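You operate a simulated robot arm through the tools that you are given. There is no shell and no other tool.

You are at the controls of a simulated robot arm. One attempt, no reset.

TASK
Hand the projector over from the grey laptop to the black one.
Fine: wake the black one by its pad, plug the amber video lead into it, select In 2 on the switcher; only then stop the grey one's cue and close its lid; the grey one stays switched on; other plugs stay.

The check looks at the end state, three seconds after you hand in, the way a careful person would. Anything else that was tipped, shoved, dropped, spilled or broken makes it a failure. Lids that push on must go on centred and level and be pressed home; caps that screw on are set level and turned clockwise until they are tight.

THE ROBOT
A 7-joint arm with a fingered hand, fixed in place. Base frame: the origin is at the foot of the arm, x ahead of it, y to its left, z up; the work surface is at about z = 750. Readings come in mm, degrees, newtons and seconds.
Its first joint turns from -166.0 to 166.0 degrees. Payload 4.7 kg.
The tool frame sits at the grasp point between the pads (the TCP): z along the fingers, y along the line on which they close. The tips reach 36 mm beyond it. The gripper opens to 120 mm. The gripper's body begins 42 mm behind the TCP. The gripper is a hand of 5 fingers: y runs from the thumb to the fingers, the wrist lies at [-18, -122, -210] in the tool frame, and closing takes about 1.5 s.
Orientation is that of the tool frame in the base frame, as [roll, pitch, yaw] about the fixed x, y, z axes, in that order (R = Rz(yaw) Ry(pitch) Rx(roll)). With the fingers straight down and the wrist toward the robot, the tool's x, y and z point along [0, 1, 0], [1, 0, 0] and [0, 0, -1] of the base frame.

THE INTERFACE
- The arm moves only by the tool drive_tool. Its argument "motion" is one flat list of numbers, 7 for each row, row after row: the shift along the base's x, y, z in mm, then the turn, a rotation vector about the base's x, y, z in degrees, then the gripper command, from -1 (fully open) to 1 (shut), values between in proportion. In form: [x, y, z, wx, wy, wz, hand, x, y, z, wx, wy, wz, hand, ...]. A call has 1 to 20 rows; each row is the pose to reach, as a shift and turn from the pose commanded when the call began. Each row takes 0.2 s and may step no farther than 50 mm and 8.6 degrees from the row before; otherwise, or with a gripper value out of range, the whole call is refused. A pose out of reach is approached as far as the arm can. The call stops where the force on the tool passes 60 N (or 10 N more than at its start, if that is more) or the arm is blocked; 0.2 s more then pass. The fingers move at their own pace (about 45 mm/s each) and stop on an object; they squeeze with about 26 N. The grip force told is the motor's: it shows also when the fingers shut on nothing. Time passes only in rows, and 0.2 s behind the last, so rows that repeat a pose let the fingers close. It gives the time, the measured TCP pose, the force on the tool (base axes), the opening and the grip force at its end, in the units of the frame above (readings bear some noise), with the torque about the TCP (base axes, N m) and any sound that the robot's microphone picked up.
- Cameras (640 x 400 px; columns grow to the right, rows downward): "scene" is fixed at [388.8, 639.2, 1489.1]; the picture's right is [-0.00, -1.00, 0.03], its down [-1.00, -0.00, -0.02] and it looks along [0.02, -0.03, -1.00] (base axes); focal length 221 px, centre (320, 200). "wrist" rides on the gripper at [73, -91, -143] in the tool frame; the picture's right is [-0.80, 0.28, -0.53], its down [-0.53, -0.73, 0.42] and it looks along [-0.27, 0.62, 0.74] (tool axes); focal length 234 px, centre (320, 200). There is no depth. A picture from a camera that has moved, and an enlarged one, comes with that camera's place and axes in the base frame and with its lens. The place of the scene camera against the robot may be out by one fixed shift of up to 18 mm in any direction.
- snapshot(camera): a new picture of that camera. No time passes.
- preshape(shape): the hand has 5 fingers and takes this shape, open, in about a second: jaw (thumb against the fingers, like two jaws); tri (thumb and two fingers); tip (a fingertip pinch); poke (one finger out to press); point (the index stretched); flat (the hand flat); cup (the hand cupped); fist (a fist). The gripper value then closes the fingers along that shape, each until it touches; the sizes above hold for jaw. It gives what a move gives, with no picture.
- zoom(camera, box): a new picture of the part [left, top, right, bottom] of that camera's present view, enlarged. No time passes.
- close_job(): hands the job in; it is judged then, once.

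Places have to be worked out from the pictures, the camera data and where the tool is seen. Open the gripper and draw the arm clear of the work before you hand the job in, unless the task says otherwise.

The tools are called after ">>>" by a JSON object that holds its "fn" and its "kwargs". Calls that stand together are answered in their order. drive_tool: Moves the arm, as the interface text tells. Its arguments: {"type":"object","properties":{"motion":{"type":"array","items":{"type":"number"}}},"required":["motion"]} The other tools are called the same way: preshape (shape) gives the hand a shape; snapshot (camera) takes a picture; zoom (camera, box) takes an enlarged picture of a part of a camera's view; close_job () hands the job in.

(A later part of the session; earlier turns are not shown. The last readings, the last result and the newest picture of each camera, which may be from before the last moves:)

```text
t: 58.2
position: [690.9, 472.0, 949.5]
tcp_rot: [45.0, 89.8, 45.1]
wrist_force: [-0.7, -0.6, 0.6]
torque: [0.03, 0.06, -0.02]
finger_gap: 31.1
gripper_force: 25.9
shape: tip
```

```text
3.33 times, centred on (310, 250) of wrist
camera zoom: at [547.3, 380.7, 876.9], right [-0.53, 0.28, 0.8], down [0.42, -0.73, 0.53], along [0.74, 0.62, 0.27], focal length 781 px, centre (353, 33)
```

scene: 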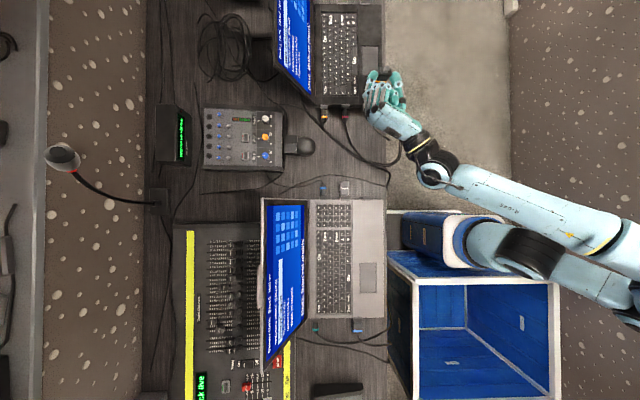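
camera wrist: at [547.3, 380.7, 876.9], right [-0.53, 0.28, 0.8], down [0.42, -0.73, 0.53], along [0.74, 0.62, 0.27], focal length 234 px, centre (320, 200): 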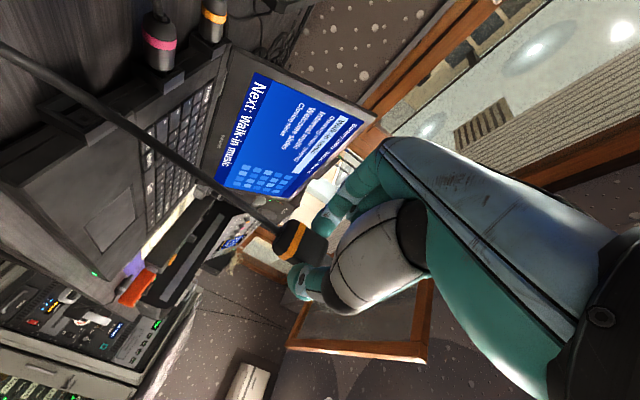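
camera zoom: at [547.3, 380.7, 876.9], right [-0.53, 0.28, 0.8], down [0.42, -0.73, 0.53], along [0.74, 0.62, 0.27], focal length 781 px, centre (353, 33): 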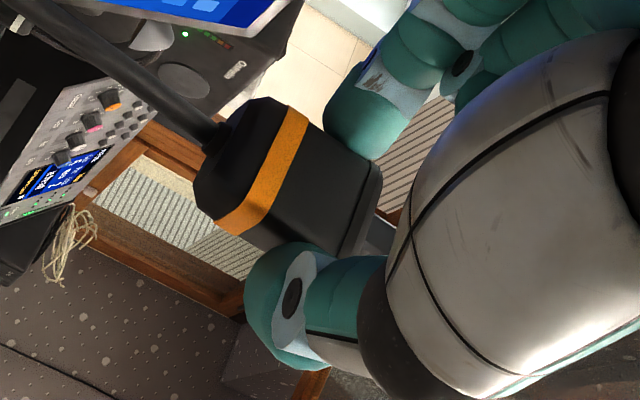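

Seated means the cap touches the hood, so I was ~3.5 mm short, with the plug slightly yawed in the grip now. I'll turn the hand back down in front of the socket and check the plug's heading from above.

>>> {"fn": "drive_tool", "kwargs": {"motion": [-4, 0, 0, 0, 8.2, 0, 1, -8, 0, 0, 0, 16.4, 0, 1, -12, 0, 0, 0, 24.6, 0, 1, -16, 0, 0, 0, 32.8, 0, 1, -20, 0, 0, 0, 41, 0, 1, -24, 0, 0, 0, 49.2, 0, 1, -28, 0, 0, 0, 57.4, 0, 1, -30, 0, 0, 0, 65.6, 0, 1, -32, 0, 0, 0, 73.8, 0, 1, -34, 0, 0, 0, 82, 0, 1, -35, 0, 0, 0, 90, 0, 1, -37, 0, -30, 0, 90, 0, 1, -37, -1, -70, 0, 90, 0, 1, -37, -1, -110, 0, 90, 0, 1, -37, -1, -140, 0, 90, 0, 1]}}

>>> {"fn": "zoom", "kwargs": {"camera": "scene", "box": [350, 95, 400, 140]}}

>>> {"fn": "zoom", "kwargs": {"camera": "wrist", "box": [260, 180, 380, 300]}}

```text
t: 61.4
position: [654.0, 472.2, 809.5]
tcp_rot: [179.9, 0.0, -180.0]
wrist_force: [-0.8, 0.5, 0.5]
torque: [0.02, 0.0, -0.02]
finger_gap: 30.9
gripper_force: 26.3
shape: tip
out of reach, approached as far as the arm can: row 7
```

```text
8.89 times, centred on (375, 118) of scene
camera zoom: at [388.8, 639.2, 1489.1], right [0.0, -1.0, 0.03], down [-1.0, 0.0, -0.02], along [0.02, -0.03, -1.0], focal length 1964 px, centre (-169, 933)
```

zoom: 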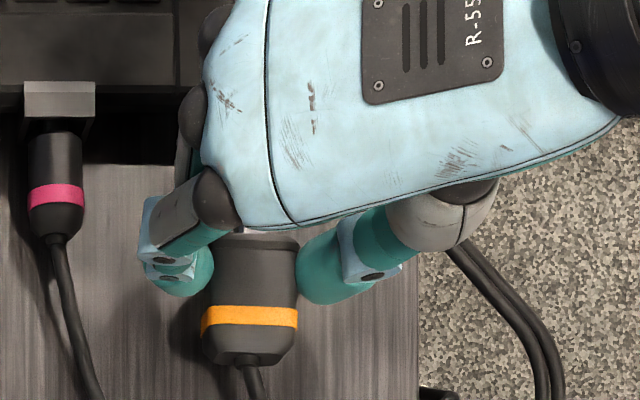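

```text
3.33 times, centred on (320, 240) of wrist
camera zoom: at [580.8, 380.2, 953.3], right [0.8, 0.28, 0.53], down [0.53, -0.73, -0.42], along [0.27, 0.62, -0.74], focal length 781 px, centre (320, 67)
```

zoom: 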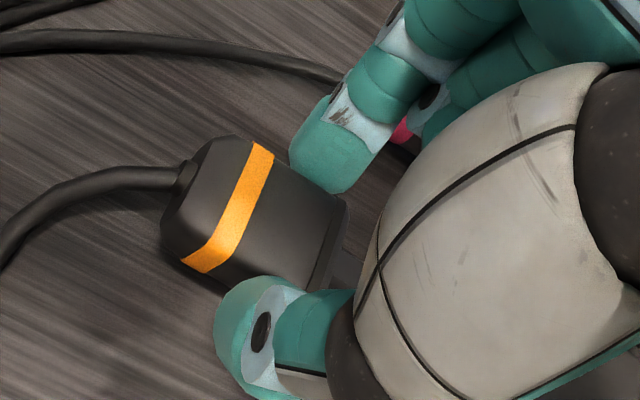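

The plug is nearly straight again (about 1–2° off). I'll add a 2° yaw, set y/z to the socket's measured centre, and enter the tray mouth slowly without touching bottom, then feel for its side walls.

>>> {"fn": "drive_tool", "kwargs": {"motion": [5, -1, -4, 0, 0, 1, 1, 15, -2, -9, 0, 0, 2, 1, 25, -2, -9.5, 0, 0, 2, 1, 32, -2, -9.5, 0, 0, 2, 1, 36, -2, -9.5, 0, 0, 2, 1]}}

>>> {"fn": "drive_tool", "kwargs": {"motion": [1, 0, 0, 0, 0, 0, 1, 2, 0, 0, 0, 0, 0, 1, 3, 0, 0, 0, 0, 0, 1]}}

>>> {"fn": "zoom", "kwargs": {"camera": "scene", "box": [350, 95, 390, 125]}}

```text
t: 62.6
position: [690.3, 469.0, 799.7]
tcp_rot: [180.0, 0.1, -178.1]
wrist_force: [0.0, 0.8, 0.0]
torque: [-0.02, 0.02, 0.01]
finger_gap: 30.6
gripper_force: 26.2
shape: tip
```

```text
t: 63.4
position: [691.8, 469.4, 799.4]
tcp_rot: [-180.0, -0.2, -178.0]
wrist_force: [-0.8, 1.5, 0.0]
torque: [0.07, 0.1, 0.03]
finger_gap: 30.8
gripper_force: 26.2
shape: tip
```

```text
13.33 times, centred on (370, 110) of scene
camera zoom: at [388.8, 639.2, 1489.1], right [0.0, -1.0, 0.03], down [-1.0, 0.0, -0.02], along [0.02, -0.03, -1.0], focal length 2946 px, centre (-347, 1400)
```

zoom: 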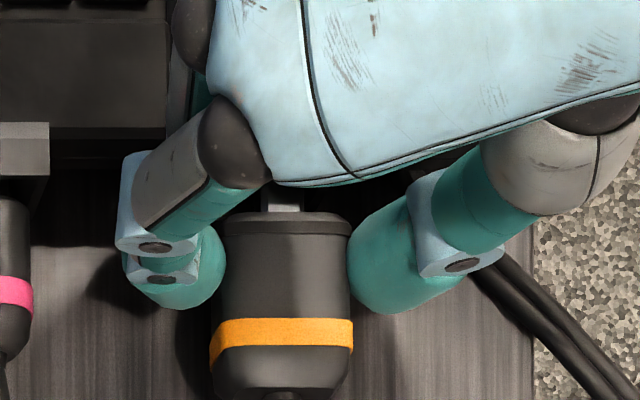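

Slight Fy of +1.5 N may mean the −y wall is touching. Probing y: first +2 mm, then further.

>>> {"fn": "drive_tool", "kwargs": {"motion": [0, 1, 0, 0, 0, 0, 1, 0, 2, 0, 0, 0, 0, 1]}}

>>> {"fn": "drive_tool", "kwargs": {"motion": [0, 1, 0, 0, 0, 0, 1, 0, 2, 0, 0, 0, 0, 1]}}

>>> {"fn": "drive_tool", "kwargs": {"motion": [0, 1, 0, 0, 0, 0, 1, 0, 2, 0, 0, 0, 0, 1]}}

```text
t: 64.0
position: [693.5, 471.3, 800.4]
tcp_rot: [-180.0, -0.1, -178.0]
wrist_force: [-0.2, 0.1, 0.1]
torque: [0.0, 0.01, 0.01]
finger_gap: 30.6
gripper_force: 26.0
shape: tip
```

```text
t: 64.6
position: [691.9, 473.9, 799.9]
tcp_rot: [-180.0, 0.0, -178.0]
wrist_force: [-0.3, -0.4, 0.1]
torque: [-0.01, 0.01, 0.0]
finger_gap: 30.7
gripper_force: 26.6
shape: tip
```

```text
t: 65.2
position: [693.4, 474.5, 799.2]
tcp_rot: [-180.0, 0.0, -178.1]
wrist_force: [-1.0, -4.4, -0.4]
torque: [-0.14, -0.01, -0.06]
finger_gap: 30.5
gripper_force: 25.8
shape: tip
```

Walls felt at y≈469.6 and ≈474.7, so the centre is y≈472.2. Now the same for height.

>>> {"fn": "drive_tool", "kwargs": {"motion": [0, -1.6, 0, 0, 0, 0, 1, 0, -3.2, 0, 0, 0, 0, 1, 0, -3.2, 1, 0, 0, 0, 1, 0, -3.2, 2, 0, 0, 0, 1]}}

>>> {"fn": "drive_tool", "kwargs": {"motion": [0, 0, 1, 0, 0, 0, 1, 0, 0, 1.5, 0, 0, 0, 1]}}

>>> {"fn": "drive_tool", "kwargs": {"motion": [0, 0, -2, 0, 0, 0, 1, 0, 0, -4, 0, 0, 0, 1, 0, 0, -5, 0, 0, 0, 1]}}

>>> {"fn": "drive_tool", "kwargs": {"motion": [0, 0, -1, 0, 0, 0, 1, 0, 0, -1.5, 0, 0, 0, 1]}}

```text
t: 66.2
position: [690.8, 471.4, 802.7]
tcp_rot: [180.0, 0.0, -178.0]
wrist_force: [-0.8, -0.5, -1.9]
torque: [-0.01, 0.02, 0.01]
finger_gap: 30.5
gripper_force: 26.2
shape: tip
```

```text
t: 66.8
position: [691.9, 471.5, 803.2]
tcp_rot: [179.9, 0.1, -177.9]
wrist_force: [-2.6, -1.0, -2.8]
torque: [-0.01, 0.13, -0.02]
finger_gap: 30.5
gripper_force: 26.0
shape: tip
```

```text
t: 67.6
position: [692.7, 472.0, 798.2]
tcp_rot: [180.0, 0.1, -178.0]
wrist_force: [0.4, 0.2, -0.7]
torque: [0.01, 0.0, 0.0]
finger_gap: 30.8
gripper_force: 25.9
shape: tip
```

```text
t: 68.2
position: [693.3, 472.4, 796.5]
tcp_rot: [-180.0, -0.1, -178.1]
wrist_force: [-0.3, -0.3, -0.8]
torque: [0.04, -0.02, 0.01]
finger_gap: 30.9
gripper_force: 25.8
shape: tip
```

Upper wall felt at z≈801.4; still free at 796.6. Continuing down to find the lower wall.

>>> {"fn": "drive_tool", "kwargs": {"motion": [0, 0, -1, 0, 0, 0, 1, 0, 0, -1.5, 0, 0, 0, 1]}}

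>>> {"fn": "drive_tool", "kwargs": {"motion": [0, 0, -1, 0, 0, 0, 1, 0, 0, -1.5, 0, 0, 0, 1]}}

```text
t: 68.8
position: [693.7, 472.2, 795.3]
tcp_rot: [179.9, -0.1, -178.0]
wrist_force: [-2.2, -0.8, 7.0]
torque: [0.05, 0.06, 0.04]
finger_gap: 30.8
gripper_force: 26.0
shape: tip
```

```text
t: 69.4
position: [694.0, 472.3, 795.5]
tcp_rot: [179.8, 0.1, -177.9]
wrist_force: [-2.6, -2.4, 17.8]
torque: [-0.07, 0.11, 0.0]
finger_gap: 31.5
gripper_force: 25.9
shape: tip
```

Centre found: y≈472.2, z≈798.65 (±2.6 mm play both ways – symmetric). Going there and pushing in small steps.

>>> {"fn": "drive_tool", "kwargs": {"motion": [-1, 0, 3, 0, 0, 0, 1, -1, 0, 5, 0, 0, 0, 1, 0, 0, 5, 0, 0, 0, 1, 1, 0, 5, 0, 0, 0, 1, 2, 0, 5, 0, 0, 0, 1]}}

>>> {"fn": "drive_tool", "kwargs": {"motion": [1, 0, 0, 0, 0, 0, 1, 2, 0, 0, 0, 0, 0, 1]}}

>>> {"fn": "zoom", "kwargs": {"camera": "scene", "box": [350, 95, 390, 125]}}

```text
t: 70.6
position: [695.2, 472.3, 799.2]
tcp_rot: [180.0, 0.0, -177.9]
wrist_force: [0.1, 0.8, -0.2]
torque: [0.03, -0.01, -0.01]
finger_gap: 31.1
gripper_force: 26.0
shape: tip
```

```text
t: 71.2
position: [696.6, 472.5, 797.8]
tcp_rot: [-180.0, 0.1, -178.0]
wrist_force: [-0.4, 0.1, -1.0]
torque: [0.0, 0.0, 0.0]
finger_gap: 31.1
gripper_force: 26.1
shape: tip
```

```text
13.33 times, centred on (370, 110) of scene
camera zoom: at [388.8, 639.2, 1489.1], right [0.0, -1.0, 0.03], down [-1.0, 0.0, -0.02], along [0.02, -0.03, -1.0], focal length 2946 px, centre (-347, 1400)
```

zoom: 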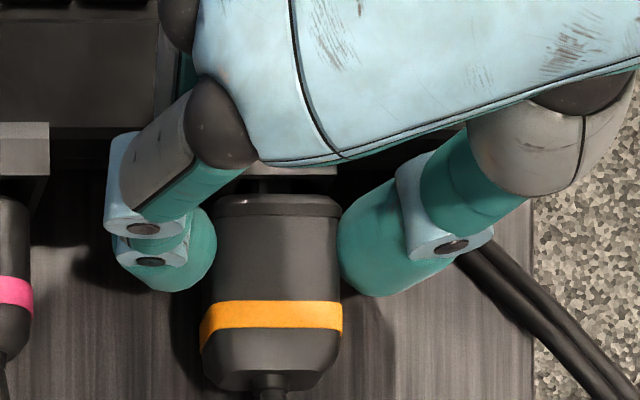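

No force yet at x=696.8 and the plug is centred below the hood. Continuing inward.

>>> {"fn": "drive_tool", "kwargs": {"motion": [1, 0, 0, 0, 0, 0, 1, 2, 0, 0, 0, 0, 0, 1]}}

>>> {"fn": "drive_tool", "kwargs": {"motion": [1, 0, 0, 0, 0, 0, 1, 1.5, 0, 0, 0, 0, 0, 1]}}

>>> {"fn": "zoom", "kwargs": {"camera": "scene", "box": [340, 95, 390, 125]}}

```text
t: 71.8
position: [698.8, 471.2, 798.1]
tcp_rot: [180.0, -0.1, -178.0]
wrist_force: [-5.8, 0.1, -0.4]
torque: [-0.01, 0.11, 0.05]
finger_gap: 31.3
gripper_force: 26.1
shape: tip
```

```text
t: 72.4
position: [699.1, 471.1, 799.6]
tcp_rot: [-180.0, 0.0, -178.0]
wrist_force: [-12.7, 1.9, -2.6]
torque: [0.04, 0.31, 0.14]
finger_gap: 31.6
gripper_force: 25.8
shape: tip
```

```text
12.80 times, centred on (365, 110) of scene
camera zoom: at [388.8, 639.2, 1489.1], right [0.0, -1.0, 0.03], down [-1.0, 0.0, -0.02], along [0.02, -0.03, -1.0], focal length 2828 px, centre (-256, 1352)
```

zoom: 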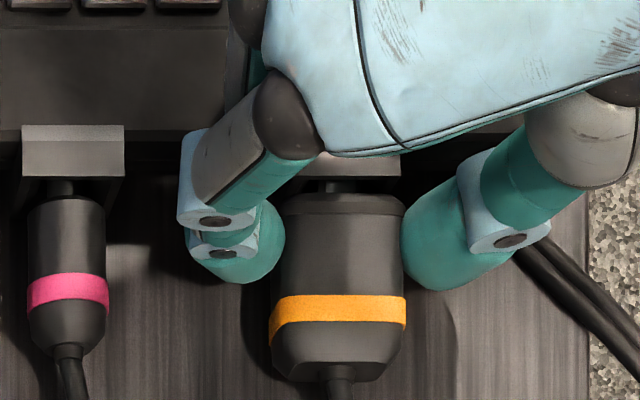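

Resistance again at about the same depth. Let me check whether it's actually seated: look at the black screen's status line and pull back slightly to feel for retention.

>>> {"fn": "drive_tool", "kwargs": {"motion": [-1.5, 0, 0, 0, 0, 0, 1, -3, 0, 0, 0, 0, 0, 1]}}

>>> {"fn": "zoom", "kwargs": {"camera": "scene", "box": [270, 0, 320, 100]}}

>>> {"fn": "snapshot", "kwargs": {"camera": "wrist"}}

```text
t: 73.0
position: [697.9, 471.2, 797.6]
tcp_rot: [-180.0, 0.1, -178.1]
wrist_force: [-1.7, 2.4, -5.8]
torque: [0.06, 0.03, 0.0]
finger_gap: 30.9
gripper_force: 25.8
shape: tip
```

```text
4.00 times, centred on (295, 50) of scene
camera zoom: at [388.8, 639.2, 1489.1], right [0.0, -1.0, 0.03], down [-1.0, 0.0, -0.02], along [0.02, -0.03, -1.0], focal length 884 px, centre (420, 800)
```

zoom: 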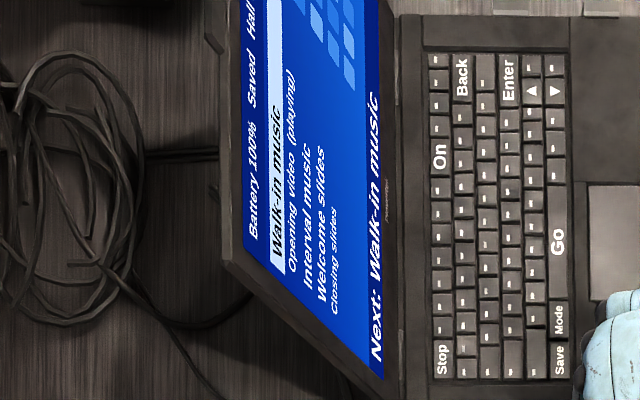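

```text
taken
camera wrist: at [628.3, 377.1, 941.7], right [0.79, 0.31, 0.53], down [0.56, -0.71, -0.42], along [0.25, 0.63, -0.74], focal length 234 px, centre (320, 200)
```

wrist: 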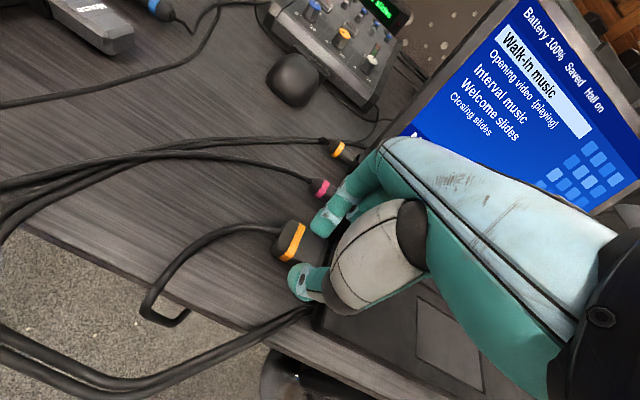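

Interesting: with the axial push relieved the nose is held laterally (Fz −5.8, Fy +2.4), so it has entered the hole but is forced ~0.8 mm high. Lowering 0.8 mm, +0.3 mm y, then pushing again.

>>> {"fn": "drive_tool", "kwargs": {"motion": [0, 0.3, -0.4, 0, 0, 0, 1, 0, 0.3, -0.8, 0, 0, 0, 1]}}

>>> {"fn": "drive_tool", "kwargs": {"motion": [1, 0, 0, 0, 0, 0, 1, 2, 0, 0, 0, 0, 0, 1]}}

```text
t: 73.6
position: [697.8, 472.0, 796.7]
tcp_rot: [180.0, 0.1, -178.1]
wrist_force: [0.7, -5.8, 2.8]
torque: [-0.21, 0.02, 0.01]
finger_gap: 31.0
gripper_force: 26.0
shape: tip
```

```text
t: 74.2
position: [698.6, 472.7, 798.0]
tcp_rot: [-179.9, -0.1, -178.0]
wrist_force: [-5.7, -6.7, 2.5]
torque: [-0.21, 0.13, 0.05]
finger_gap: 30.9
gripper_force: 25.7
shape: tip
```

Now I can zero the side loads: interpolating gives y −0.2 mm, z +0.25 mm. Adjusting and pushing on.

>>> {"fn": "drive_tool", "kwargs": {"motion": [-1, -0.2, 0.25, 0, 0, 0, 1, -1, -0.2, 0.25, 0, 0, 0, 1]}}

>>> {"fn": "drive_tool", "kwargs": {"motion": [1, 0, 0, 0, 0, 0, 1, 2, 0, 0, 0, 0, 0, 1]}}

```text
t: 74.8
position: [698.4, 472.1, 797.5]
tcp_rot: [-180.0, 0.0, -178.0]
wrist_force: [-2.1, -4.4, 1.4]
torque: [-0.17, 0.05, 0.05]
finger_gap: 31.1
gripper_force: 26.0
shape: tip
```

```text
t: 75.4
position: [699.3, 473.3, 798.1]
tcp_rot: [179.9, -0.1, -178.0]
wrist_force: [-8.7, -5.1, 0.1]
torque: [-0.17, 0.24, 0.07]
finger_gap: 31.2
gripper_force: 25.6
shape: tip
```

Fy still −5 N; shifting y a further −0.4 mm while keeping the light axial load.

>>> {"fn": "drive_tool", "kwargs": {"motion": [0, -0.4, 0, 0, 0, 0, 1, 0, -0.4, 0, 0, 0, 0, 1]}}

>>> {"fn": "zoom", "kwargs": {"camera": "scene", "box": [340, 95, 390, 125]}}

```text
t: 76.0
position: [699.3, 472.3, 798.3]
tcp_rot: [-180.0, 0.0, -177.9]
wrist_force: [-8.6, -1.9, -0.5]
torque: [-0.07, 0.23, 0.09]
finger_gap: 31.2
gripper_force: 26.3
shape: tip
```

```text
12.80 times, centred on (365, 110) of scene
camera zoom: at [388.8, 639.2, 1489.1], right [0.0, -1.0, 0.03], down [-1.0, 0.0, -0.02], along [0.02, -0.03, -1.0], focal length 2828 px, centre (-256, 1352)
```

zoom: 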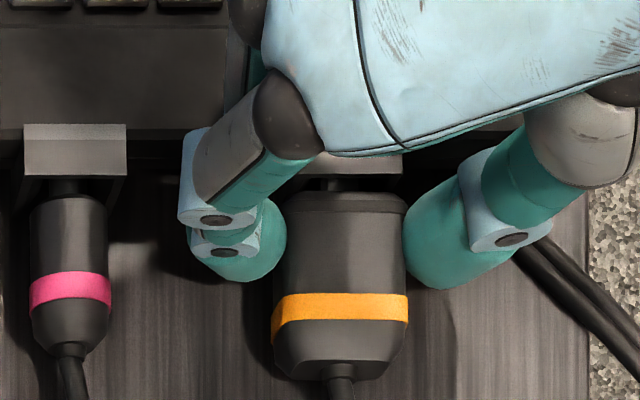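

Let me check how the plug sits in the hand now compared with the original grip (same zoom box).

>>> {"fn": "zoom", "kwargs": {"camera": "wrist", "box": [260, 180, 380, 300]}}

>>> {"fn": "zoom", "kwargs": {"camera": "scene", "box": [355, 100, 385, 125]}}

>>> {"fn": "zoom", "kwargs": {"camera": "scene", "box": [300, 60, 390, 130]}}

```text
3.33 times, centred on (320, 240) of wrist
camera zoom: at [630.0, 378.1, 941.6], right [0.79, 0.31, 0.52], down [0.56, -0.71, -0.42], along [0.24, 0.63, -0.74], focal length 781 px, centre (320, 67)
```

zoom: 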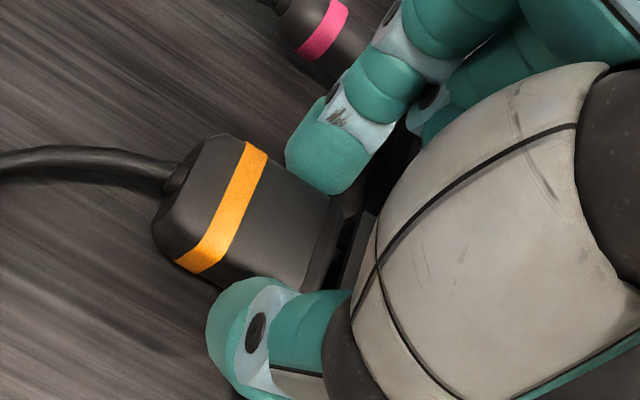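

```text
16.00 times, centred on (370, 112) of scene
camera zoom: at [388.8, 639.2, 1489.1], right [0.0, -1.0, 0.03], down [-1.0, 0.0, -0.02], along [0.02, -0.03, -1.0], focal length 3535 px, centre (-480, 1600)
```

zoom: 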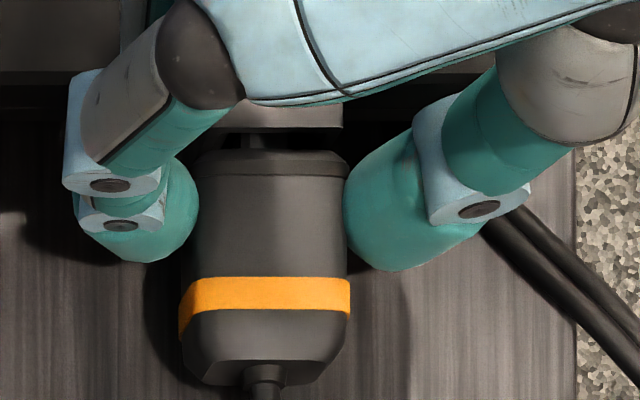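

```text
5.71 times, centred on (345, 95) of scene
camera zoom: at [388.8, 639.2, 1489.1], right [0.0, -1.0, 0.03], down [-1.0, 0.0, -0.02], along [0.02, -0.03, -1.0], focal length 1262 px, centre (177, 800)
```

zoom: 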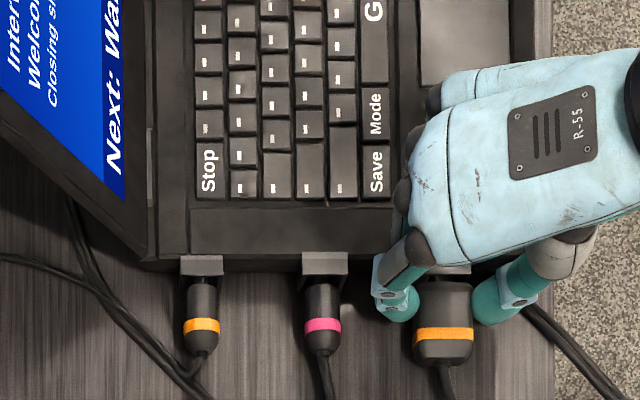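

The plug has slipped back ~3.5 mm and pitched slightly nose-down in the grip, which explains the jam. I'll back out, set it flat on the desk and take a fresh, straight grip.

>>> {"fn": "drive_tool", "kwargs": {"motion": [-4, 0, 0, 0, 0, 0, 1, -14, 0, 0, 0, 0, 0, 1, -28, 0, 0, 0, 0, 0, 1, -42, 0, 0, 0, 0, -1, 1, -52, 0, 0, 0, 0, -2, 1, -52, 0, -2, 0, 0, -2, 1]}}

>>> {"fn": "drive_tool", "kwargs": {"motion": [0, 0, -0.7, 0, 0, 0, 1, 0, 0, -1.4, 0, 0, 0, 1]}}

>>> {"fn": "zoom", "kwargs": {"camera": "wrist", "box": [260, 180, 380, 300]}}

>>> {"fn": "zoom", "kwargs": {"camera": "scene", "box": [340, 95, 400, 140]}}

```text
t: 77.4
position: [648.5, 471.6, 795.6]
tcp_rot: [179.9, -0.1, -179.9]
wrist_force: [-0.8, 0.2, 0.1]
torque: [0.02, 0.02, 0.03]
finger_gap: 30.5
gripper_force: 25.7
shape: tip
```

```text
t: 78.0
position: [648.7, 471.7, 795.6]
tcp_rot: [180.0, -0.1, -179.9]
wrist_force: [0.4, -0.7, 1.8]
torque: [0.0, -0.01, 0.0]
finger_gap: 30.6
gripper_force: 25.9
shape: tip
```

```text
3.33 times, centred on (320, 240) of wrist
camera zoom: at [575.6, 379.6, 938.7], right [0.8, 0.28, 0.53], down [0.53, -0.73, -0.42], along [0.27, 0.62, -0.74], focal length 781 px, centre (320, 67)
```

zoom: 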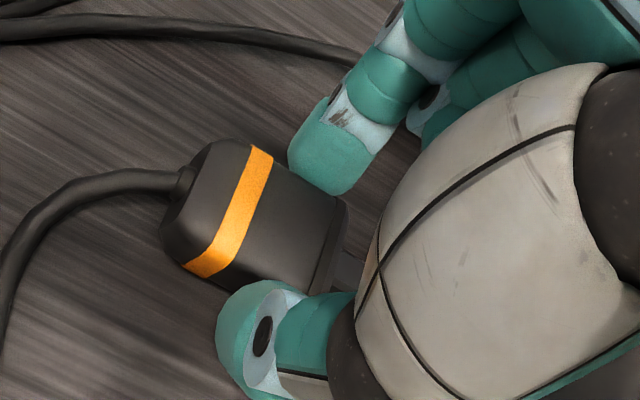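

```text
8.89 times, centred on (370, 118) of scene
camera zoom: at [388.8, 639.2, 1489.1], right [0.0, -1.0, 0.03], down [-1.0, 0.0, -0.02], along [0.02, -0.03, -1.0], focal length 1964 px, centre (-124, 933)
```

zoom: 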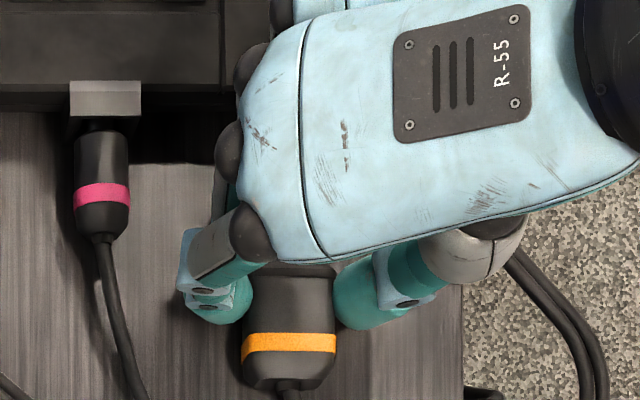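

The fingers are simply springy – free again, the plug sits as originally gripped. And comparing gaps, the pushed-in plug was as deep as the seated blue one (≈2–3 mm from the hood). I'll re-insert along the found centre line and then release it there.

>>> {"fn": "drive_tool", "kwargs": {"motion": [0, 0, 2, 0, 0, 0.5, 1, 5, 0.3, 3.6, 0, 0, 1, 1, 20, 0.3, 3.6, 0, 0, 1.5, 1, 35, 0.3, 3.6, 0, 0, 1.5, 1, 43, 0.3, 3.6, 0, 0, 1.5, 1, 46, 0.3, 3.6, 0, 0, 1.5, 1]}}

>>> {"fn": "drive_tool", "kwargs": {"motion": [1, 0, 0, 0, 0, 0, 1, 2, 0, 0, 0, 0, 0, 1]}}

>>> {"fn": "drive_tool", "kwargs": {"motion": [1, 0, 0, 0, 0, 0, 1, 2, 0, 0, 0, 0, 0, 1]}}

```text
t: 79.4
position: [693.9, 471.8, 797.5]
tcp_rot: [179.9, 0.0, -178.5]
wrist_force: [0.3, -0.4, -0.1]
torque: [-0.06, -0.01, -0.02]
finger_gap: 31.0
gripper_force: 25.9
shape: tip
```

```text
t: 80.0
position: [697.3, 470.9, 798.7]
tcp_rot: [-179.9, 0.0, -178.5]
wrist_force: [1.0, 0.7, -0.6]
torque: [-0.02, 0.01, -0.02]
finger_gap: 30.9
gripper_force: 25.8
shape: tip
```

```text
t: 80.6
position: [696.9, 472.3, 797.5]
tcp_rot: [-180.0, 0.0, -178.5]
wrist_force: [-5.1, -1.2, 2.1]
torque: [-0.06, 0.14, 0.1]
finger_gap: 30.7
gripper_force: 26.0
shape: tip
```

Contact at x≈697.6 with slight upward push; nudging z +0.4, y −0.2 and pressing 1 mm more.

>>> {"fn": "drive_tool", "kwargs": {"motion": [-1, -0.2, 0.4, 0, 0, 0, 1, 0, -0.2, 0.4, 0, 0, 0, 1, 1, -0.2, 0.4, 0, 0, 0, 1]}}

>>> {"fn": "drive_tool", "kwargs": {"motion": [0.7, 0, 0, 0, 0, 0, 1, 0.7, 0, 0, 0, 0, 0, 1]}}

>>> {"fn": "zoom", "kwargs": {"camera": "scene", "box": [340, 95, 390, 125]}}

```text
t: 81.4
position: [697.7, 472.2, 798.3]
tcp_rot: [-180.0, -0.1, -178.5]
wrist_force: [-9.5, 3.1, -2.0]
torque: [0.06, 0.18, 0.08]
finger_gap: 31.1
gripper_force: 26.0
shape: tip
```

```text
t: 82.0
position: [698.7, 472.2, 797.6]
tcp_rot: [-180.0, 0.1, -178.5]
wrist_force: [-11.4, 1.1, -3.0]
torque: [0.03, 0.29, 0.1]
finger_gap: 30.9
gripper_force: 26.3
shape: tip
```

```text
12.80 times, centred on (365, 110) of scene
camera zoom: at [388.8, 639.2, 1489.1], right [0.0, -1.0, 0.03], down [-1.0, 0.0, -0.02], along [0.02, -0.03, -1.0], focal length 2828 px, centre (-256, 1352)
```

zoom: 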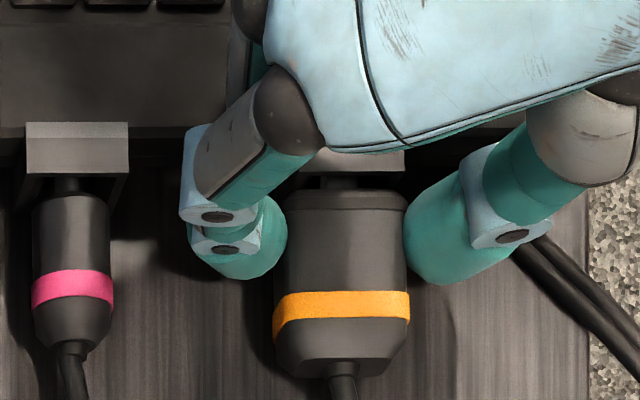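

Gap is now about 1.8 mm at −11 N; deeper than the blue one. I'll relieve the load, then open the fingers gently and see whether it stays.

>>> {"fn": "drive_tool", "kwargs": {"motion": [-0.8, 0.1, -0.3, 0, 0, 0, 1, -1.2, 0.1, -0.3, 0, 0, 0, 1]}}

>>> {"fn": "drive_tool", "kwargs": {"motion": [0, 0, 0, 0, 0, 0, 0.5, 0, 0, 0, 0, 0, 0, 0.4, 0, 0, 0, 0, 0, 0, 0.3, 0, 0, 0, 0, 0, 0, 0.2, 0, 0, 0, 0, 0, 0, 0.2]}}

>>> {"fn": "zoom", "kwargs": {"camera": "scene", "box": [340, 95, 390, 125]}}

>>> {"fn": "zoom", "kwargs": {"camera": "wrist", "box": [260, 180, 380, 300]}}

```text
t: 82.6
position: [699.1, 471.7, 798.8]
tcp_rot: [-180.0, 0.0, -178.6]
wrist_force: [-5.8, 1.6, -3.8]
torque: [0.09, 0.14, 0.08]
finger_gap: 30.7
gripper_force: 26.2
shape: tip
```

```text
t: 83.8
position: [698.4, 470.4, 798.3]
tcp_rot: [180.0, 0.0, -178.4]
wrist_force: [0.3, 0.2, -0.3]
torque: [-0.01, 0.01, -0.03]
finger_gap: 47.5
gripper_force: 0.1
shape: tip
```

```text
12.80 times, centred on (365, 110) of scene
camera zoom: at [388.8, 639.2, 1489.1], right [0.0, -1.0, 0.03], down [-1.0, 0.0, -0.02], along [0.02, -0.03, -1.0], focal length 2828 px, centre (-256, 1352)
```

zoom: 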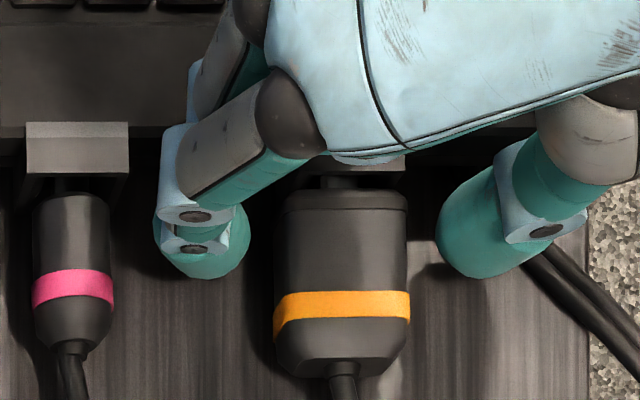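

```text
3.33 times, centred on (320, 240) of wrist
camera zoom: at [628.8, 378.1, 942.0], right [0.8, 0.3, 0.53], down [0.55, -0.72, -0.42], along [0.25, 0.63, -0.74], focal length 781 px, centre (320, 67)
```

zoom: 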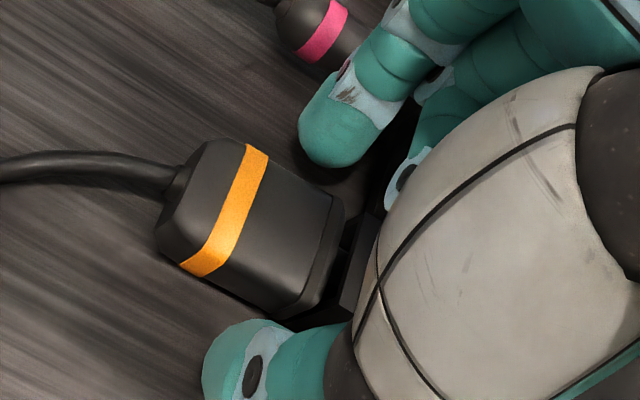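

The plug stays in the socket after release. Lifting the hand straight up and taking a side look at how deep it sits.

>>> {"fn": "drive_tool", "kwargs": {"motion": [0, 0, 8, 0, 0, 0, 0.1, 0, 0, 25, 0, 0, 0, 0.1, 0, 0, 60, 0, 0, 0, 0.1, 0, 0, 100, 0, 0, 0, 0.1, 0, 0, 140, 0, 0, 0, 0.1]}}

>>> {"fn": "drive_tool", "kwargs": {"motion": [0, 0, 5, 0, -8.2, 0, 0.1, 0, 0, 8, 0, -16.4, 0, 0.1, 0, 0, 10, 0, -24.6, 0, 0.1, 0, 0, 10, 0, -32.8, 0, 0.1, 0, 0, 10, 0, -41, 0, 0.1, 0, 0, 10, 0, -49.2, 0, 0.1, 0, 0, 10, 0, -57.4, 0, 0.1, 0, 0, 10, 0, -65.6, 0, 0.1, 0, 0, 10, 0, -73.8, 0, 0.1, 0, 0, 10, 0, -82, 0, 0.1, 0, 0, 10, 0, -90, 0, 0.1]}}

>>> {"fn": "snapshot", "kwargs": {"camera": "wrist"}}

>>> {"fn": "zoom", "kwargs": {"camera": "wrist", "box": [60, 40, 200, 150]}}

>>> {"fn": "zoom", "kwargs": {"camera": "scene", "box": [340, 90, 390, 125]}}

```text
t: 85.0
position: [698.5, 473.1, 936.5]
tcp_rot: [-179.8, -0.1, -178.5]
wrist_force: [0.1, 0.3, -1.1]
torque: [0.01, 0.07, 0.02]
finger_gap: 53.6
gripper_force: 0.0
shape: tip
```

```text
t: 87.4
position: [698.5, 472.0, 947.8]
tcp_rot: [-87.7, 88.6, -87.7]
wrist_force: [-0.4, -0.6, 0.0]
torque: [-0.01, 0.02, 0.03]
finger_gap: 53.9
gripper_force: 0.1
shape: tip
```

```text
taken
camera wrist: at [556.0, 378.9, 878.4], right [-0.53, 0.3, 0.8], down [0.42, -0.72, 0.55], along [0.74, 0.63, 0.25], focal length 234 px, centre (320, 200)
```

wrist: 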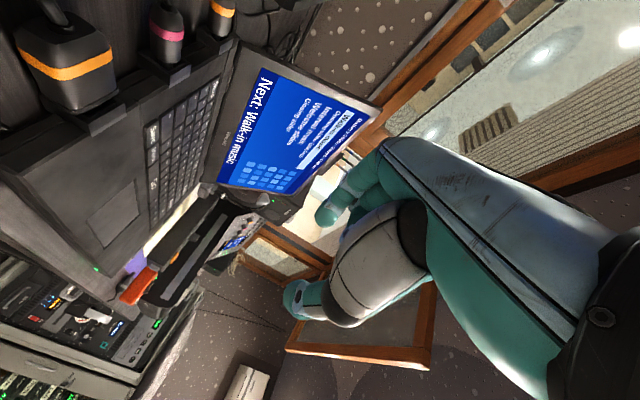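

```text
3.64 times, centred on (130, 95) of wrist
camera zoom: at [556.0, 378.9, 878.4], right [-0.53, 0.3, 0.8], down [0.42, -0.72, 0.55], along [0.74, 0.63, 0.25], focal length 852 px, centre (1011, 582)
```

zoom: 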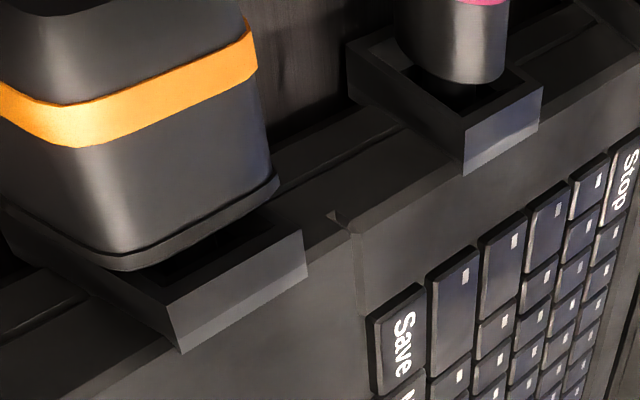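

```text
11.43 times, centred on (365, 108) of scene
camera zoom: at [388.8, 639.2, 1489.1], right [0.0, -1.0, 0.03], down [-1.0, 0.0, -0.02], along [0.02, -0.03, -1.0], focal length 2525 px, centre (-194, 1257)
```

zoom: 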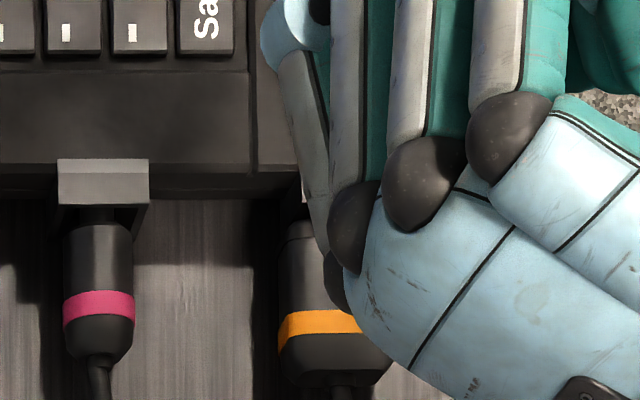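

Close-up of the plug–socket interface to judge the remaining gap.

>>> {"fn": "zoom", "kwargs": {"camera": "wrist", "box": [60, 70, 130, 130]}}

>>> {"fn": "zoom", "kwargs": {"camera": "wrist", "box": [0, 0, 140, 130]}}

>>> {"fn": "zoom", "kwargs": {"camera": "wrist", "box": [130, 0, 250, 100]}}

```text
6.67 times, centred on (95, 100) of wrist
camera zoom: at [556.0, 378.9, 878.4], right [-0.53, 0.3, 0.8], down [0.42, -0.72, 0.55], along [0.74, 0.63, 0.25], focal length 1561 px, centre (1820, 867)
```

zoom: 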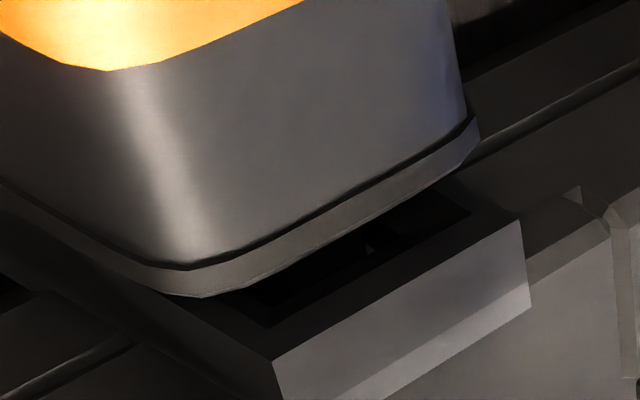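

```text
3.08 times, centred on (70, 65) of wrist
camera zoom: at [556.0, 378.9, 878.4], right [-0.53, 0.3, 0.8], down [0.42, -0.72, 0.55], along [0.74, 0.63, 0.25], focal length 720 px, centre (1089, 615)
```

zoom: 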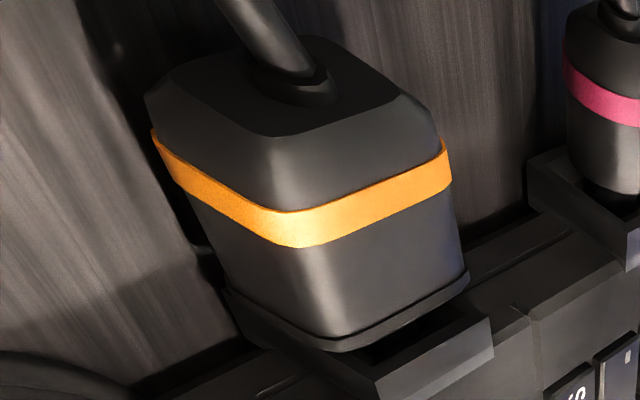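

```text
4.00 times, centred on (190, 50) of wrist
camera zoom: at [556.0, 378.9, 878.4], right [-0.53, 0.3, 0.8], down [0.42, -0.72, 0.55], along [0.74, 0.63, 0.25], focal length 937 px, centre (840, 800)
```

zoom: 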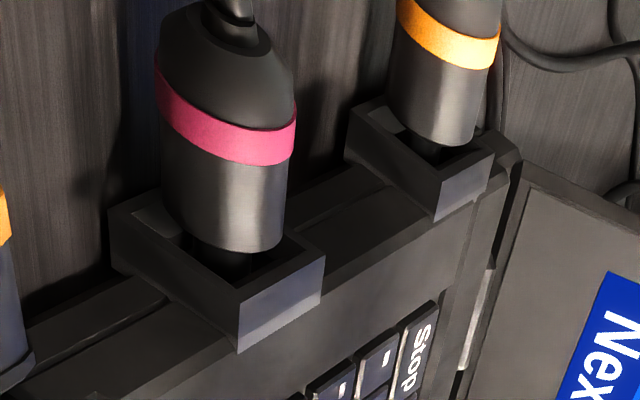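

By both the side and overhead views the amber plug sits as deep as the blue one does in the grey laptop. Next the switcher: I'll bring the hand back to vertical and move it out in front of the desk.

>>> {"fn": "drive_tool", "kwargs": {"motion": [0, -5, 5, 0, 8.2, 0, 0.1, 0, -10, 10, 0, 16.4, 0, 0.1, 0, -20, 15, 0, 24.6, 0, 0.1, 0, -35, 20, 0, 32.8, 0, 0.1, -5, -50, 25, 0, 41, 0, 0.1, -10, -65, 30, 0, 49.2, 0, 0.1, -15, -80, 35, 0, 57.4, 0, 0.1, -20, -95, 40, 0, 65.6, 0, 0.1, -30, -110, 45, 0, 73.8, 0, 0.1, -40, -125, 50, 0, 82, 0, 0.1, -50, -140, 50, 0, 90, 0, 0.1]}}

>>> {"fn": "drive_tool", "kwargs": {"motion": [-10, -10, 0, 0, 0, -8.4, -1, -20, -20, 0, 0, 0, -16.8, -1, -30, -30, 0, 0, 0, -25.2, -1, -40, -40, 0, 0, 0, -33.6, -1, -50, -50, 0, 0, 0, -42, -1, -60, -60, 0, 0, 0, -50.4, -1, -70, -70, 0, 0, 0, -58.8, -1, -80, -80, 0, 0, 0, -67.2, -1, -90, -90, 0, 0, 0, -75.6, -1, -100, -100, 0, 0, 0, -84, -1, -110, -105, 0, 0, 0, -91.5, -1]}}

>>> {"fn": "preshape", "kwargs": {"shape": "poke"}}

>>> {"fn": "snapshot", "kwargs": {"camera": "scene"}}

>>> {"fn": "zoom", "kwargs": {"camera": "scene", "box": [330, 80, 410, 170]}}

```text
t: 89.8
position: [649.7, 331.8, 997.5]
tcp_rot: [180.0, -0.2, -178.5]
wrist_force: [0.4, -0.4, 0.3]
torque: [-0.06, 0.0, -0.01]
finger_gap: 53.9
gripper_force: 0.1
shape: tip
out of reach, approached as far as the arm can: row 6, 7
```

```text
t: 92.2
position: [624.7, 81.2, 994.1]
tcp_rot: [173.3, -9.9, 94.2]
wrist_force: [1.4, 1.3, -1.0]
torque: [0.01, 0.04, 0.01]
finger_gap: 119.8
gripper_force: 0.0
shape: tip
out of reach, approached as far as the arm can: row 6, 7, 8, 9, 10, 11
```

```text
t: 93.1
position: [625.7, 82.3, 992.1]
tcp_rot: [173.6, -10.0, 94.5]
wrist_force: [-0.1, -0.2, -0.4]
torque: [0.0, -0.01, 0.01]
finger_gap: 0.2
gripper_force: 0.0
shape: poke
```

```text
taken
```

scene: 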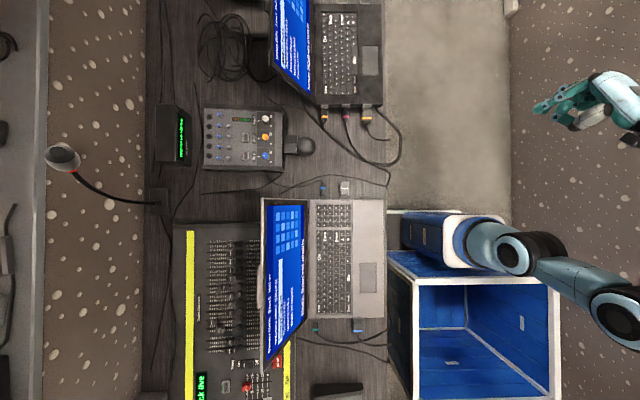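

```text
4.44 times, centred on (370, 125) of scene
camera zoom: at [388.8, 639.2, 1489.1], right [0.0, -1.0, 0.03], down [-1.0, 0.0, -0.02], along [0.02, -0.03, -1.0], focal length 982 px, centre (98, 533)
```

zoom: 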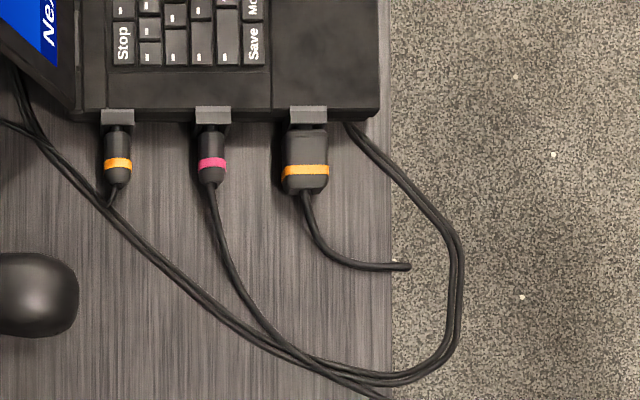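

The plug looks well seated from above. The arm hit its reach limit in that turn, so I'll steer to a more natural pose: a small move first to see what the commanded pose now is.

>>> {"fn": "drive_tool", "kwargs": {"motion": [0, 10, 10, 0, 0, 0, -1, 0, 20, 20, 0, 0, 0, -1, 0, 30, 30, 0, 0, 0, -1]}}

>>> {"fn": "snapshot", "kwargs": {"camera": "wrist"}}

```text
t: 93.9
position: [625.8, 82.6, 998.3]
tcp_rot: [173.3, -9.9, 94.6]
wrist_force: [-0.3, 0.5, -0.3]
torque: [0.01, -0.03, 0.0]
finger_gap: 0.0
gripper_force: 0.1
shape: poke
out of reach, approached as far as the arm can: row 1, 2, 3
```

```text
taken
camera wrist: at [515.2, 121.9, 1141.0], right [0.29, -0.87, 0.41], down [-0.64, -0.49, -0.59], along [0.71, -0.09, -0.7], focal length 234 px, centre (320, 200)
```

wrist: 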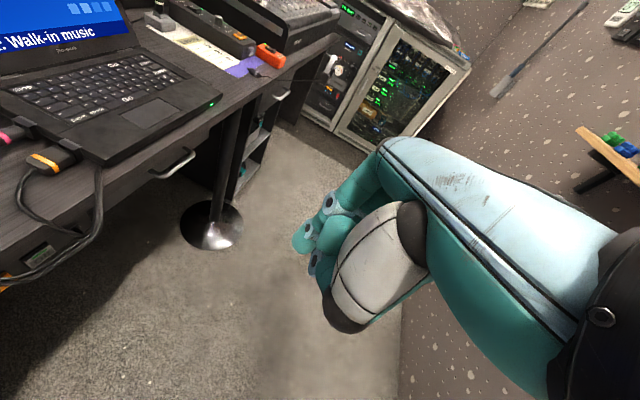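

The arm is stuck at a joint limit in this branch. I'll reverse the yaw turn until it tracks again.

>>> {"fn": "drive_tool", "kwargs": {"motion": [10, 10, 0, 0, 0, 8.4, -1, 20, 20, 0, 0, 0, 16.8, -1, 30, 30, 0, 0, 0, 25.2, -1, 40, 40, 0, 0, 0, 33.6, -1, 50, 50, 0, 0, 0, 42, -1, 55, 55, 0, 0, 0, 50.4, -1, 60, 60, 0, 0, 0, 58.8, -1, 60, 60, 0, 0, 0, 67, -1]}}

```text
t: 95.7
position: [687.3, 142.7, 996.5]
tcp_rot: [173.3, -10.0, 161.5]
wrist_force: [0.3, 0.2, 0.4]
torque: [-0.01, -0.04, -0.04]
finger_gap: 0.0
gripper_force: 0.1
shape: poke
```

It tracks again, but tilted by 12°. I'll level the hand and move back toward the switcher area, at a yaw the arm likes.

>>> {"fn": "drive_tool", "kwargs": {"motion": [-20, 20, 0, -3, -2.4, 0, -1, -45, 40, 0, -6, -4.8, 0, -1, -70, 65, 0, -9.5, -7.3, 0, -1, -95, 90, 0, -9.5, -7.3, 0, -1, -120, 110, 0, -9.5, -7.3, 0, -1]}}

>>> {"fn": "snapshot", "kwargs": {"camera": "wrist"}}

```text
t: 96.9
position: [565.1, 251.1, 995.7]
tcp_rot: [180.0, 0.0, 160.7]
wrist_force: [1.1, 0.2, -0.9]
torque: [0.03, 0.02, -0.02]
finger_gap: 0.0
gripper_force: 0.0
shape: poke
```

```text
taken
camera wrist: at [467.1, 188.6, 1138.3], right [0.85, 0.0, 0.53], down [0.26, -0.87, -0.42], along [0.46, 0.5, -0.74], focal length 234 px, centre (320, 200)
```

wrist: 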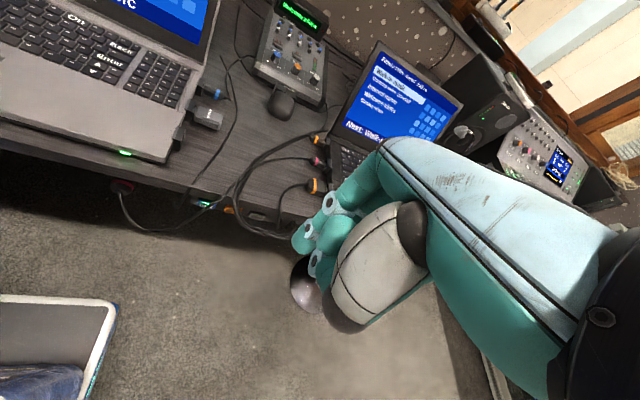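

Level again with the switcher in view. Zooming in on it to locate the buttons precisely.

>>> {"fn": "zoom", "kwargs": {"camera": "wrist", "box": [170, 170, 310, 260]}}

>>> {"fn": "zoom", "kwargs": {"camera": "wrist", "box": [190, 190, 270, 250]}}

```text
4.44 times, centred on (240, 215) of wrist
camera zoom: at [467.1, 188.6, 1138.3], right [0.85, 0.0, 0.53], down [0.26, -0.87, -0.42], along [0.46, 0.5, -0.74], focal length 1041 px, centre (676, 133)
```

zoom: 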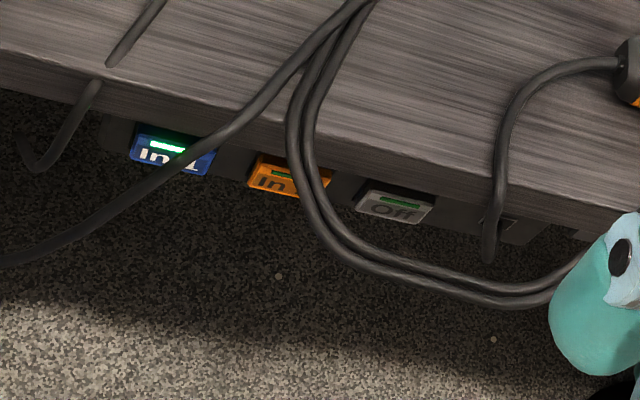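

```text
6.67 times, centred on (230, 220) of wrist
camera zoom: at [467.1, 188.6, 1138.3], right [0.85, 0.0, 0.53], down [0.26, -0.87, -0.42], along [0.46, 0.5, -0.74], focal length 1561 px, centre (920, 67)
```

zoom: 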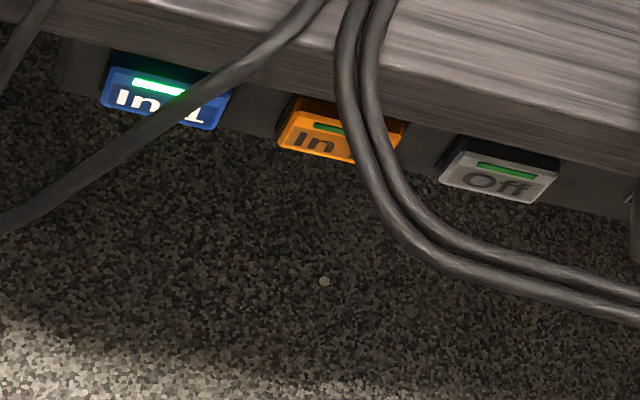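

The buttons sit below the tabletop edge. I'll lower the hand in front of the desk and roll it toward the panel, so the camera looks at it head-on.

>>> {"fn": "drive_tool", "kwargs": {"motion": [0, -5, -30, 7.5, 0, 0, -1, 0, -10, -60, 15, 0, 0, -1, 0, -15, -90, 22.5, 0, 0, -1, 0, -20, -120, 30, 0, 0, -1, 0, -20, -150, 37.5, 0, 0, -1, 0, -20, -180, 45, 0, 0, -1, 0, -20, -205, 52.5, 0, 0, -1, 0, -20, -230, 60, 0, 0, -1]}}

>>> {"fn": "snapshot", "kwargs": {"camera": "wrist"}}

>>> {"fn": "snapshot", "kwargs": {"camera": "scene"}}

```text
t: 98.7
position: [565.0, 231.5, 767.1]
tcp_rot: [121.3, -16.4, 170.1]
wrist_force: [0.0, -0.5, -0.6]
torque: [-0.02, 0.02, -0.01]
finger_gap: 0.0
gripper_force: 0.0
shape: poke
```

```text
taken
camera wrist: at [466.7, 76.3, 784.2], right [0.85, -0.46, 0.26], down [0.26, -0.06, -0.96], along [0.46, 0.89, 0.07], focal length 234 px, centre (320, 200)
```

wrist: 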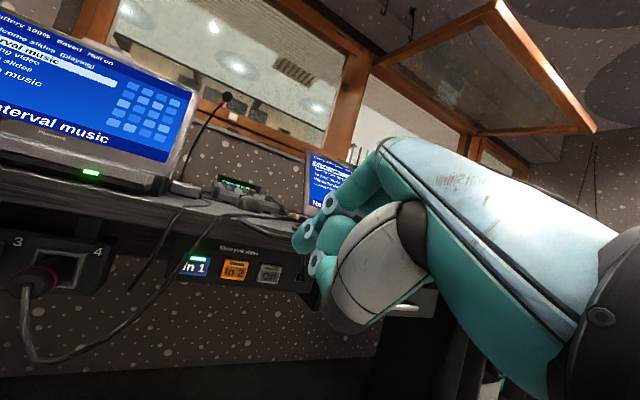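

```text
taken
```

scene: 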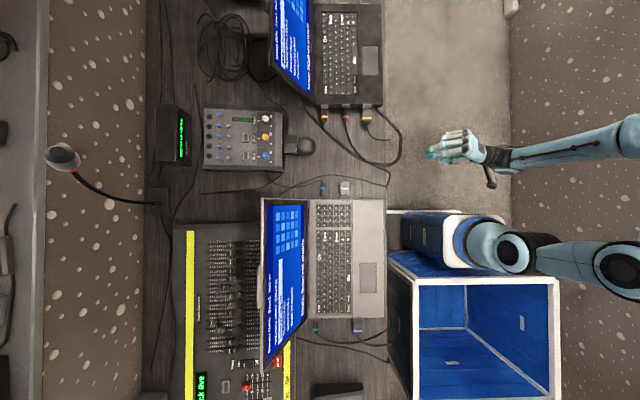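

Great front view of the switcher box ("In 1", "In 2", "Off"). Zooming in for positions.

>>> {"fn": "zoom", "kwargs": {"camera": "wrist", "box": [150, 210, 310, 310]}}

>>> {"fn": "zoom", "kwargs": {"camera": "wrist", "box": [180, 230, 300, 300]}}

```text
4.00 times, centred on (230, 260) of wrist
camera zoom: at [466.7, 76.3, 784.2], right [0.85, -0.46, 0.26], down [0.26, -0.06, -0.96], along [0.46, 0.89, 0.07], focal length 937 px, centre (680, -40)
```

zoom: 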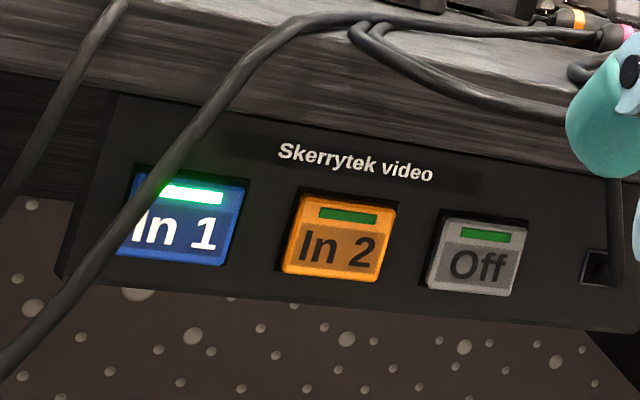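

```text
5.33 times, centred on (240, 265) of wrist
camera zoom: at [466.7, 76.3, 784.2], right [0.85, -0.46, 0.26], down [0.26, -0.06, -0.96], along [0.46, 0.89, 0.07], focal length 1249 px, centre (747, -147)
```

zoom: 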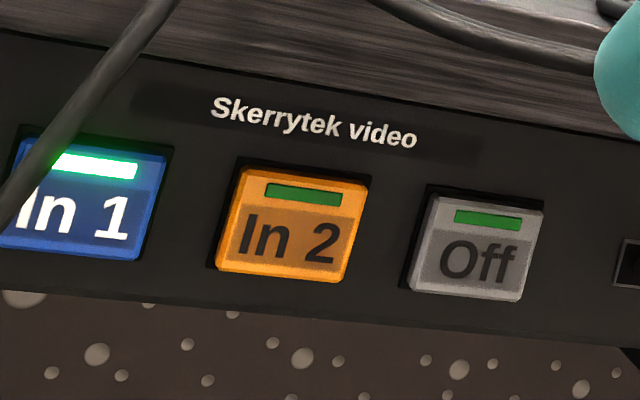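

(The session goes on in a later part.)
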